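You operate a simulated robot arm through the tools that you are given. There is no shell and no other tool. Be economical: measure what you need, move in short steps, check, and stop when the job is done.

You run a simulated robot arm. Do the job below in one go: nothing can be reset, and whatever is moved stays where it is left.

JOB
Stack the number block that says "7" from the square table top on top of the number block labelled "5".

The check looks at the end state, three seconds after you hand in, the way a careful person would. Anything else that was tipped, shoved, dropped, spilled or broken makes it a failure.

ROBOT AND FRAMES
A 7-joint arm with a two-finger parallel gripper, fixed in place. Base frame: the origin is at the foot of the arm, x ahead of it, y to its left, z up. Lengths are in cm, angles in degrees, forces in N, time in s.
With the tool pointing down near the work surface it reaches from about 24 to 62 cm from the base axis. Its first joint turns from -66.0 to 66.0 degrees. Payload 2.6 kg.
Tool frame: the origin (TCP) lies between the finger pads and is the grasp point; the fingertips stand 3 cm ahead of it; z points along the fingers, y is the line along which they close. The gripper opens to 9.4 cm. The fingers are 2.8 cm wide and 1 cm thick; the gripper's body (5 by 9.6 cm) begins 5.5 cm behind the TCP.
Orientation is told as [roll, pitch, yaw] about the base's x, y, z axes, in that order, counted from this pose: with the fingers straight down and closing along the base's y, the tool's x points along the base's -x, its y along +y and its z along -z.

CONTROLS
- The arm moves only by the tool servo_tool. Its argument "series" is a list that holds one entry, the list of rows, each a list of 7 numbers: the shift along the base's x, y, z in cm, then the turn, a rotation vector about the base's x, y, z in degrees, then the closure in counts, from 0 (fully open) to 255 (shut). In form: [[[dx, dy, dz, ax, ay, az, gripper], ...]]. A call has 1 to 10 rows; each row is the pose to reach, as a shift and turn from the pose commanded when the call began. A row lasts 0.2 s, in which the tool goes at most 5 cm and 8.6 degrees; a call with a longer step from one row to the next is refused whole, and so is a gripper value outside its range. A pose out of reach is approached as far as the arm can. The call stops where the force on the tool passes 40 N (or 10 N more than at its start, if that is more) or the arm is blocked; 0.2 s more then pass. Each finger travels about 7.2 cm/s and halts on what it meets, pressing with about 26 N; the grip force reading is that of the motor and also rises with nothing between the fingers. The clock runs only during rows and for 0.2 s after the last one: add rows that repeat a pose to give the fingers time. It gives the time, the measured TCP pose, the force on the tool (base axes), the opening and the grip force at its end, in the units of the frame above (readings bear some noise), and new pictures: "show" is both (left out), scene, wrist or none.
- Cameras (640 x 400 px; columns grow to the right, rows downward): "scene" is fixed at [3.81, 43.68, 55.84]; the picture's right is [-0.76, -0.65, 0.00], its down [-0.39, 0.46, -0.80] and it looks along [0.52, -0.61, -0.60] (base axes); focal length 354 px, centre (320, 200). "wrist" rides on the gripper at [7.6, 1.4, -10.3] in the tool frame; the picture's right is [-0.18, 0.98, 0.00], its down [-0.75, -0.14, -0.64] and it looks along [-0.63, -0.12, 0.77] (tool axes); focal length 243 px, centre (320, 200). There is no depth. A picture from a camera that has moved, and an enlarged one, comes with that camera's place and axes in the base frame and with its lens.
- zoom(camera, box): a new picture of the part [left, top, right, bottom] of that camera's present view, enlarged. No time passes.
- sign_off(): hands the job in; it is judged then, once.

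Work in short steps. Places have to be worked out from the pictures, the camera data and where the tool is seen: move nearer, look again, correct. Check each grasp and each placing, and mend what went wrong. You have 90 turns and 170 pictures in all, those below and enlarged ones among them. Open the gripper and draw the arm clear of the work before you hand the job in, unless the task says otherwise; then end with one line.

The tools are called after ">>>" as a command line: name --argument value ..., lists and objects as JSON in quotes. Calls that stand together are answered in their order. servo_tool: Moves the arm, as the interface text tells. Its arguments: {"type":"object","properties":{"series":{"type":"array","items":{"type":"array","items":{"type":"array","items":{"type":"number"}}}},"show":{"type":"string","enum":["both","scene","wrist","none"]}},"required":["series"]} The other tools are called the same way: zoom (camera, box) takes an enlarged picture of a part of a camera's view; sign_off () hands the job in.

At the start:

```text
time: 0.0
ee_pos: [41.53, 12.23, 21.32]
tcp_rot: [0.0, 0.0, 0.0]
contact_force: [0.3, 0.3, 0.3]
grip_width: 9.43
finger_force: 0.0
```

scene: 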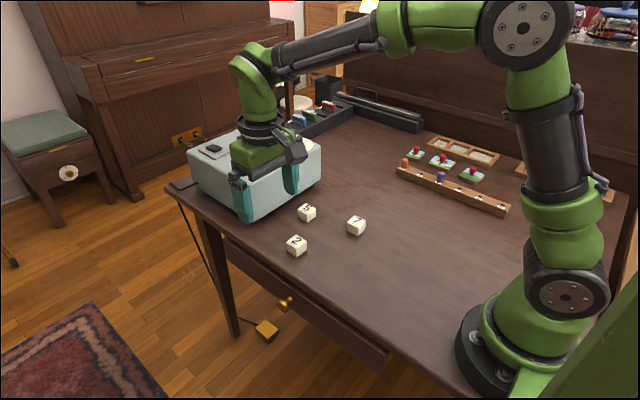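
wrist: 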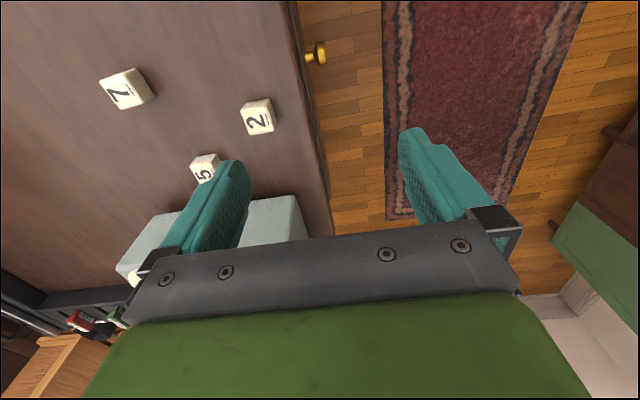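

I can see three blocks: 7 near (38,-10), 5 near (50,-6) and 2 near (44,4). I'll enlarge both views to get their sizes and headings.

>>> zoom --camera "scene" --box '[270, 180, 398, 260]'

>>> zoom --camera "wrist" --box '[80, 50, 304, 190]'

```text
5.00 times, centred on (334, 220) of scene
camera zoom: at [3.81, 43.68, 55.84], right [-0.76, -0.65, 0.0], down [-0.39, 0.46, -0.8], along [0.52, -0.61, -0.6], focal length 1771 px, centre (250, 100)
```

zoom: 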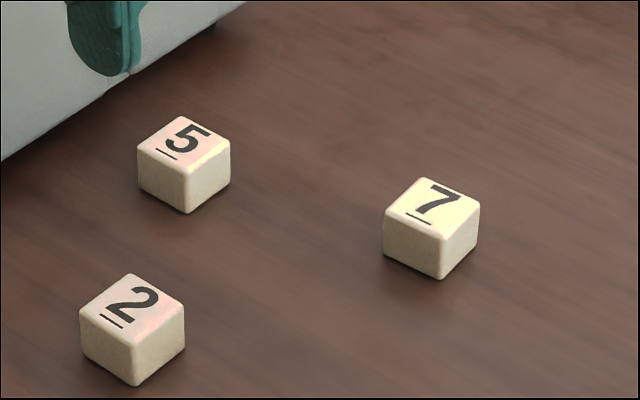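

```text
2.86 times, centred on (192, 120) of wrist
camera zoom: at [34.14, 13.65, 31.64], right [0.18, 0.98, 0.0], down [0.75, -0.14, 0.64], along [0.63, -0.12, -0.77], focal length 693 px, centre (686, 429)
```

zoom: 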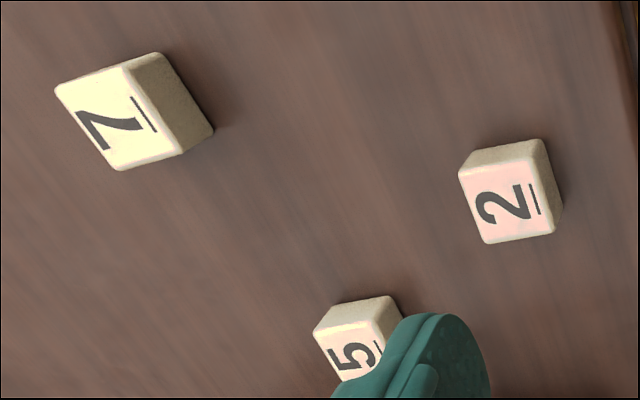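

The blocks are about 2.8 cm cubes, and the 7 is centred near (38.2,-9.7). I'll move above it, staying high.

>>> servo_tool --series '[[[-0.7, -4.4, 0, 0, 0, 0, 0], [-1.4, -8.8, 0, 0, 0, 0, 0], [-2.1, -13.2, 0, 0, 0, 0, 0], [-2.8, -17.6, -1, 0, 0, 0, 0], [-3.3, -21.9, -3, 0, 0, 0, 0], [-3.3, -21.9, -6, 0, 0, 0, 0], [-3.3, -21.9, -9, 0, 0, 0, 0], [-3.3, -21.9, -9, 0, 0, 0, 0]]]'

```text
time: 1.8
ee_pos: [38.44, -9.68, 12.21]
tcp_rot: [0.0, 0.0, 0.0]
contact_force: [0.3, 0.0, 0.2]
grip_width: 9.38
finger_force: 0.0
camera wrist: at [31.04, -8.13, 22.57], right [0.19, 0.98, 0.0], down [0.75, -0.14, 0.64], along [0.63, -0.12, -0.77], focal length 243 px, centre (320, 200)
```

scene: 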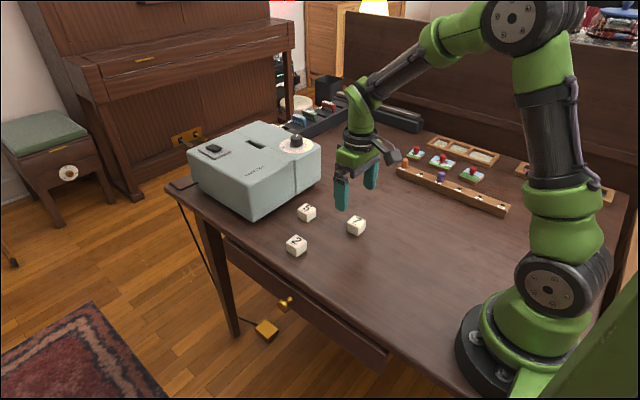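
wrist: 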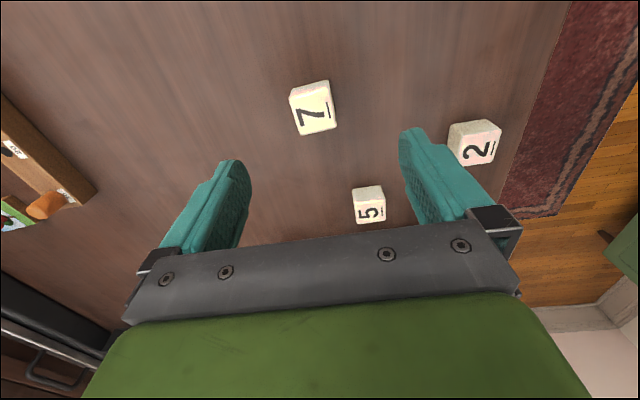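

>>> zoom --camera "wrist" --box '[260, 60, 420, 160]'

>>> zoom --camera "wrist" --box '[300, 140, 460, 240]'

```text
4.00 times, centred on (340, 110) of wrist
camera zoom: at [31.04, -8.13, 22.57], right [0.19, 0.98, 0.0], down [0.75, -0.14, 0.64], along [0.63, -0.12, -0.77], focal length 970 px, centre (240, 560)
```

zoom: 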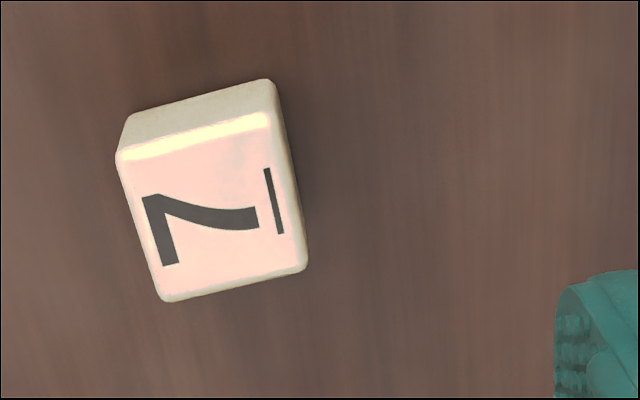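

```text
4.00 times, centred on (380, 190) of wrist
camera zoom: at [31.04, -8.13, 22.57], right [0.19, 0.98, 0.0], down [0.75, -0.14, 0.64], along [0.63, -0.12, -0.77], focal length 970 px, centre (80, 240)
```

zoom: 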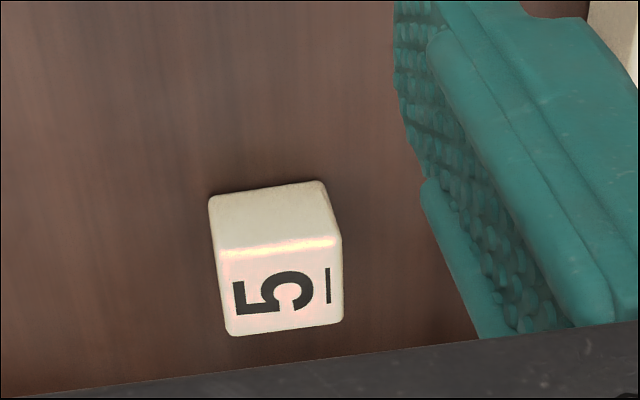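

From the wrist view, the 7 sits at about (38.1,-9.95) with yaw around +3° and is about 3 cm wide. The 5 is at (50.1,-6.0) with yaw around 0°. I'll turn 3° and lower until the fingertips are just above the table, leaving the gripper open.

>>> servo_tool --series '[[[-0.2, -0.2, -2, 0, 0, 3, 0], [-0.2, -0.2, -4.5, 0, 0, 3, 0], [-0.2, -0.2, -6.5, 0, 0, 3, 0], [-0.2, -0.2, -8, 0, 0, 3, 0], [-0.2, -0.2, -8.6, 0, 0, 3, 0], [-0.2, -0.2, -8.6, 0, 0, 3, 0]]]'

```text
time: 3.2
ee_pos: [38.16, -9.87, 3.57]
tcp_rot: [0.1, -0.1, 3.0]
contact_force: [0.1, 0.0, 0.0]
grip_width: 9.42
finger_force: 0.1
camera wrist: at [30.59, -8.8, 13.93], right [0.13, 0.99, 0.0], down [0.76, -0.1, 0.64], along [0.64, -0.09, -0.77], focal length 243 px, centre (320, 200)
```

scene: 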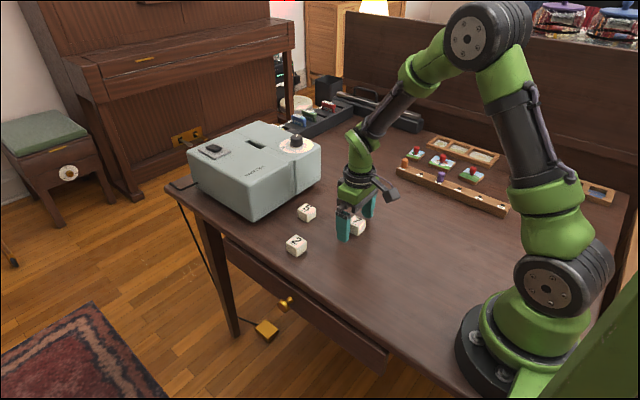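
wrist: 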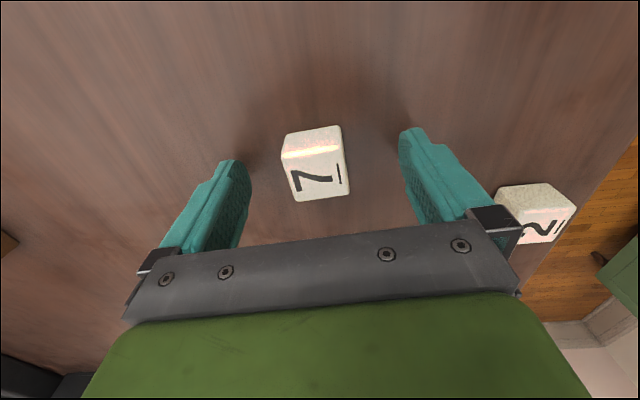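

The block is centred between the fingers, at about (38.0,-9.95). I'll close on it now.

>>> servo_tool --series '[[[0, 0, 0, 0, 0, 0, 255], [0, 0, 0, 0, 0, 0, 255], [0, 0, 0, 0, 0, 0, 255], [0, 0, 0, 0, 0, 0, 255], [0, 0, 0, 0, 0, 0, 255]]]' --show "wrist"

```text
time: 4.4
ee_pos: [38.09, -9.81, 3.69]
tcp_rot: [0.0, 0.0, 3.1]
contact_force: [0.6, 0.4, 0.1]
grip_width: 3.3
finger_force: 26.2
camera wrist: at [30.59, -8.81, 13.94], right [0.13, 0.99, 0.0], down [0.76, -0.1, 0.64], along [0.64, -0.09, -0.77], focal length 243 px, centre (320, 200)
```

wrist: 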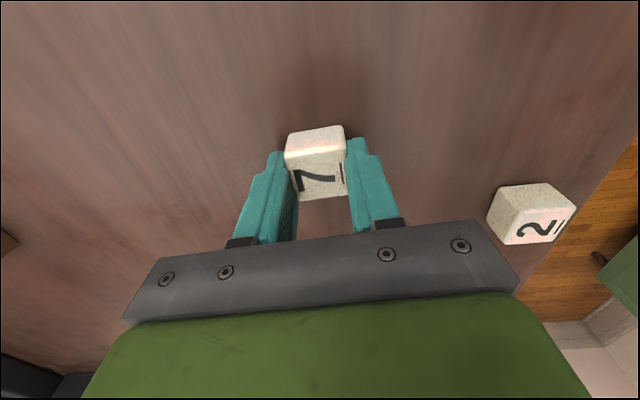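

The 7 is gripped at a width of 3.3 cm with 26 N. I'll lift it straight up, then carry it towards the 5 at height.

>>> servo_tool --series '[[[0, 0, 2, 0, 0, 0, 255], [0, 0, 5, 0, 0, 0, 255], [0, 0, 8, 0, 0, 0, 255], [3, 1, 8, 0, 0, -1, 255], [6, 2, 8, 0, 0, -2, 255], [9, 2.9, 8, 0, 0, -3, 255], [12, 3.8, 8, 0, 0, -3, 255], [12, 3.8, 8, 0, 0, -3, 255]]]'

```text
time: 6.2
ee_pos: [50.07, -6.08, 11.72]
tcp_rot: [0.0, -0.1, -0.1]
contact_force: [1.0, -0.4, -0.4]
grip_width: 3.27
finger_force: 25.9
camera wrist: at [42.65, -4.53, 22.04], right [0.18, 0.98, 0.0], down [0.75, -0.14, 0.64], along [0.63, -0.12, -0.77], focal length 243 px, centre (320, 200)
```

scene: 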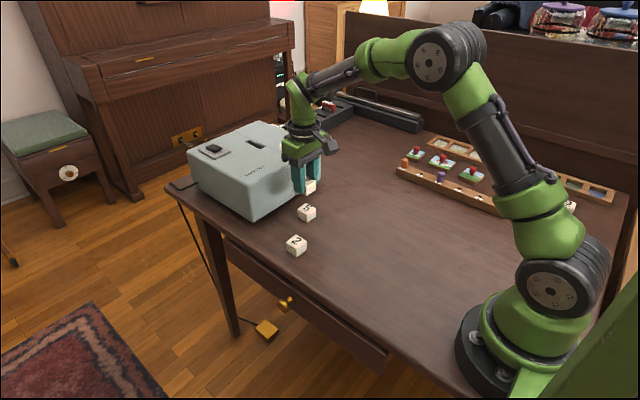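
wrist: 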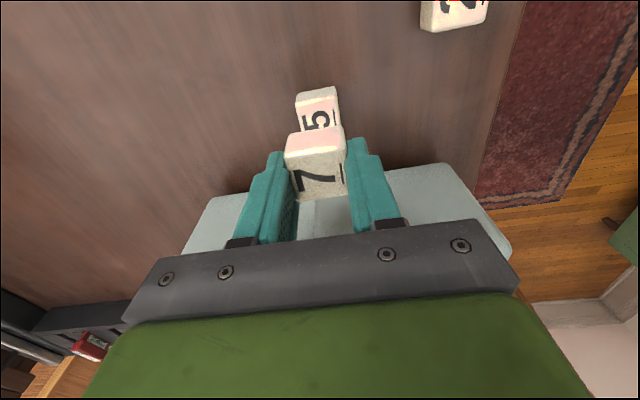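

>>> zoom --camera "wrist" --box '[256, 80, 384, 160]'

>>> zoom --camera "scene" --box '[256, 160, 352, 220]'

```text
5.00 times, centred on (320, 120) of wrist
camera zoom: at [42.65, -4.53, 22.04], right [0.18, 0.98, 0.0], down [0.75, -0.14, 0.64], along [0.63, -0.12, -0.77], focal length 1213 px, centre (320, 600)
```

zoom: 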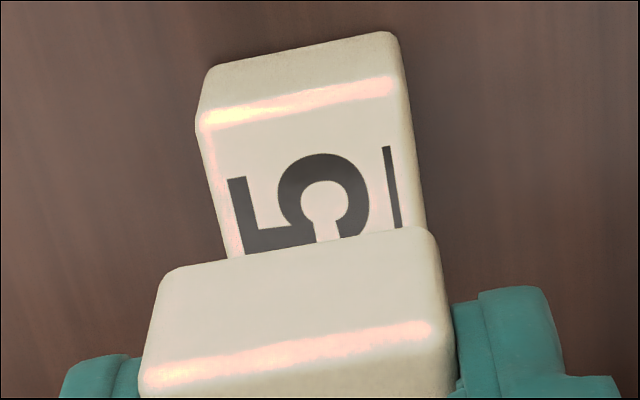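

```text
6.67 times, centred on (304, 190) of scene
camera zoom: at [3.81, 43.68, 55.84], right [-0.76, -0.65, 0.0], down [-0.39, 0.46, -0.8], along [0.52, -0.61, -0.6], focal length 2362 px, centre (427, 267)
```

zoom: 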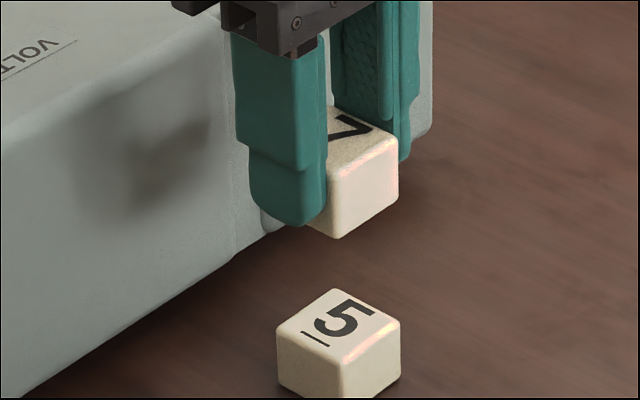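

Comparing the two views, the blocks are about 3.27 cm wide and 2.55 cm tall, and the 7 is within 1 mm of being over the 5. I'll lower to about 0.8 cm above contact and check again.

>>> servo_tool --series '[[[0.03, 0.03, -2, 0, 0, -1, 255], [0.03, 0.03, -3.7, 0, 0, -1, 255], [0.03, 0.03, -4.7, 0, 0, -1, 255], [0.03, 0.03, -4.7, 0, 0, -1, 255]]]' --show "none"

>>> zoom --camera "scene" --box '[264, 175, 344, 225]'

>>> zoom --camera "wrist" --box '[256, 80, 384, 160]'

```text
time: 7.2
ee_pos: [50.15, -5.98, 7.08]
tcp_rot: [0.0, 0.0, -1.1]
contact_force: [-0.8, 0.1, -0.5]
grip_width: 3.27
finger_force: 25.7
```

```text
8.00 times, centred on (304, 200) of scene
camera zoom: at [3.81, 43.68, 55.84], right [-0.76, -0.65, 0.0], down [-0.39, 0.46, -0.8], along [0.52, -0.61, -0.6], focal length 2834 px, centre (448, 200)
```

zoom: 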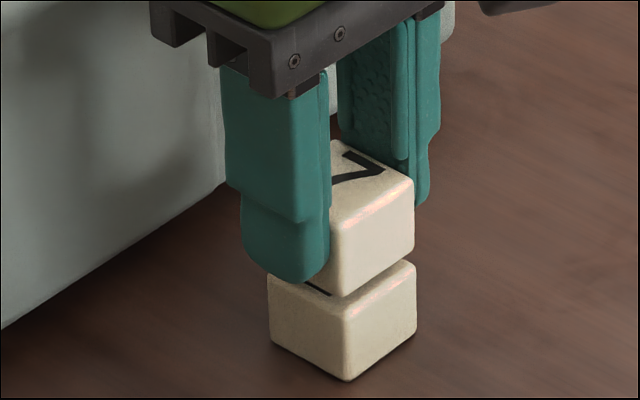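

```text
5.00 times, centred on (320, 120) of wrist
camera zoom: at [42.7, -4.39, 17.24], right [0.2, 0.98, 0.0], down [0.75, -0.16, 0.64], along [0.63, -0.13, -0.77], focal length 1213 px, centre (320, 600)
```

zoom: 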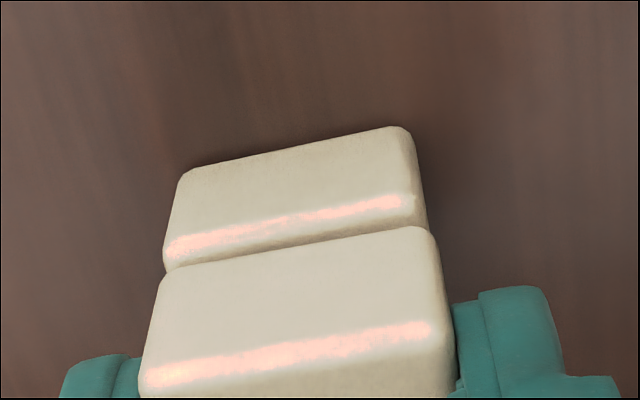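

The blocks line up well and the gap is still under 1 cm. I'll descend slowly and watch the force.

>>> servo_tool --series '[[[0, 0, -0.3, 0, 0, 0, 255], [0, 0, -0.5, 0, 0, 0, 255], [0, 0, -0.6, 0, 0, 0, 255], [0, 0, -0.7, 0, 0, 0, 255], [0, 0, -0.7, 0, 0, 0, 255]]]' --show "none"

>>> zoom --camera "scene" --box '[264, 175, 344, 225]'

```text
time: 8.4
ee_pos: [50.24, -6.01, 6.41]
tcp_rot: [0.0, -0.2, -1.0]
contact_force: [-0.4, 0.3, 4.5]
grip_width: 3.26
finger_force: 26.6
```

```text
8.00 times, centred on (304, 200) of scene
camera zoom: at [3.81, 43.68, 55.84], right [-0.76, -0.65, 0.0], down [-0.39, 0.46, -0.8], along [0.52, -0.61, -0.6], focal length 2834 px, centre (448, 200)
```

zoom: 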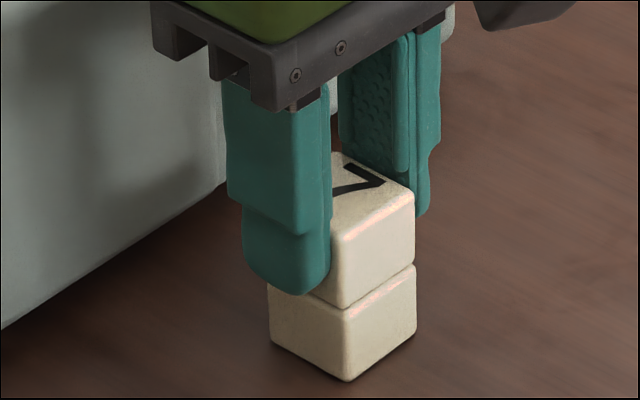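

The 7 is in contact with the 5 and the force reads 4.5 N upward. I'll open the gripper without moving the arm.

>>> servo_tool --series '[[[0, 0, 0, 0, 0, 0, 150], [0, 0, 0, 0, 0, 0, 110], [0, 0, 0, 0, 0, 0, 60], [0, 0, 0, 0, 0, 0, 30]]]'

```text
time: 9.4
ee_pos: [50.07, -6.18, 6.36]
tcp_rot: [0.0, 0.0, -0.9]
contact_force: [1.0, -0.1, 1.3]
grip_width: 8.3
finger_force: 0.0
camera wrist: at [42.72, -4.47, 16.68], right [0.2, 0.98, 0.0], down [0.75, -0.15, 0.64], along [0.63, -0.13, -0.77], focal length 243 px, centre (320, 200)
```

scene: 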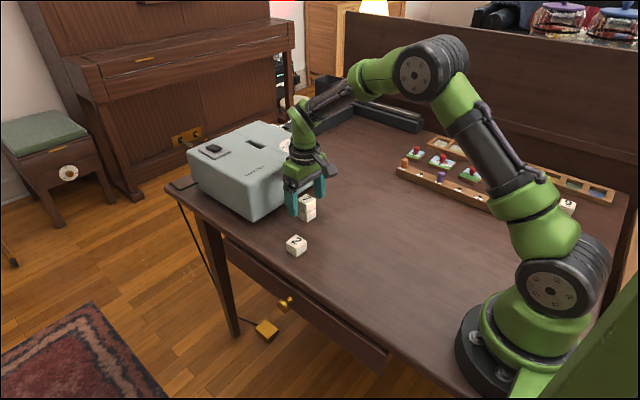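
wrist: 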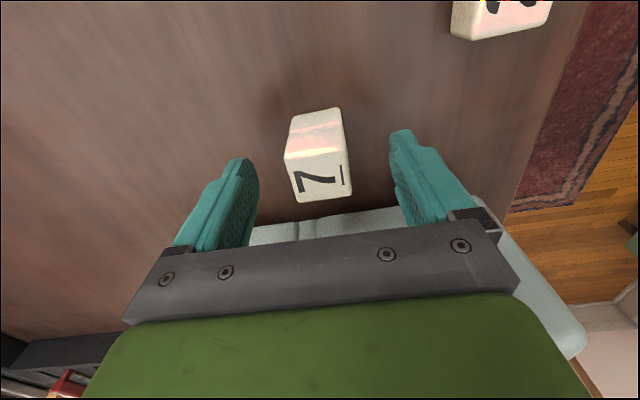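

The 7 stays on the stack with the fingers clear of it. I'll go straight up, then back away.

>>> servo_tool --series '[[[0, 0, 2, 0, 0, 0, 30], [0, 0, 5, 0, 0, 0, 30], [0, 0, 9, 0, 0, 0, 30], [0, 0, 13, 0, 0, 0, 0], [-4, 0, 14, 0, 0, 0, 0], [-8, 0, 14, 0, 0, 0, 0], [-8, 0, 14, 0, 0, 0, 0]]]'

>>> zoom --camera "scene" --box '[264, 175, 360, 260]'

```text
time: 11.0
ee_pos: [41.86, -5.87, 20.38]
tcp_rot: [0.1, 0.0, -1.1]
contact_force: [-0.4, -0.7, -0.3]
grip_width: 9.38
finger_force: 0.1
camera wrist: at [34.46, -4.32, 30.62], right [0.2, 0.98, 0.0], down [0.75, -0.16, 0.64], along [0.63, -0.13, -0.77], focal length 243 px, centre (320, 200)
```

scene: 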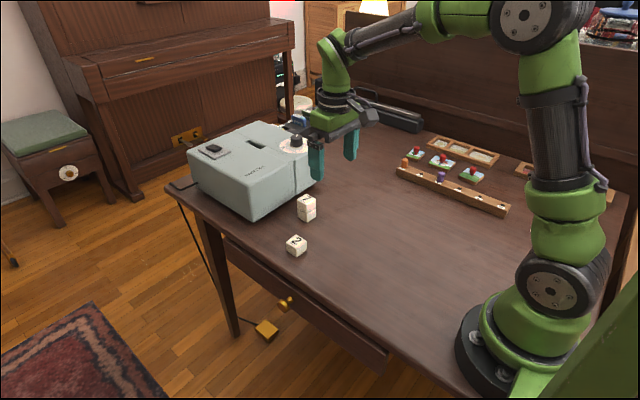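
wrist: 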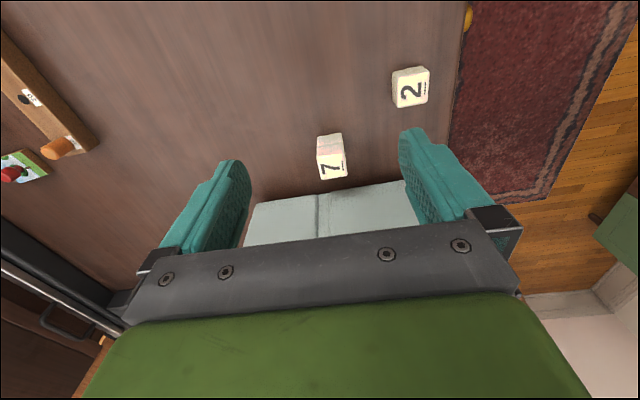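

```text
4.71 times, centred on (312, 218) of scene
camera zoom: at [3.81, 43.68, 55.84], right [-0.76, -0.65, 0.0], down [-0.39, 0.46, -0.8], along [0.52, -0.61, -0.6], focal length 1667 px, centre (358, 118)
```

zoom: 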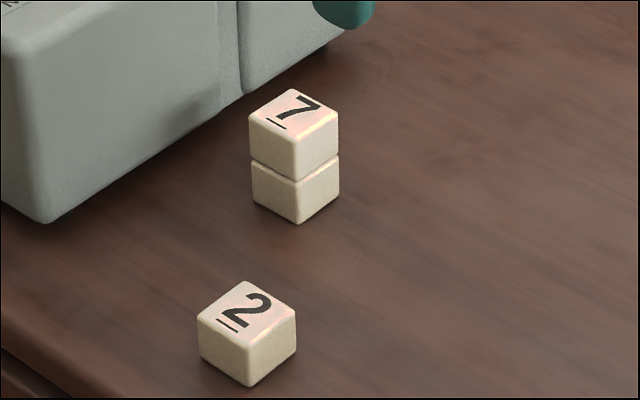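

The 7 sits squarely on the 5, nothing else has moved, and the arm is clear with the gripper open. I'm handing the job in.

>>> sign_off

```text
The job is handed in.
```

The "7" block is stacked squarely on the "5" block, nothing else was disturbed, and the job is handed in.
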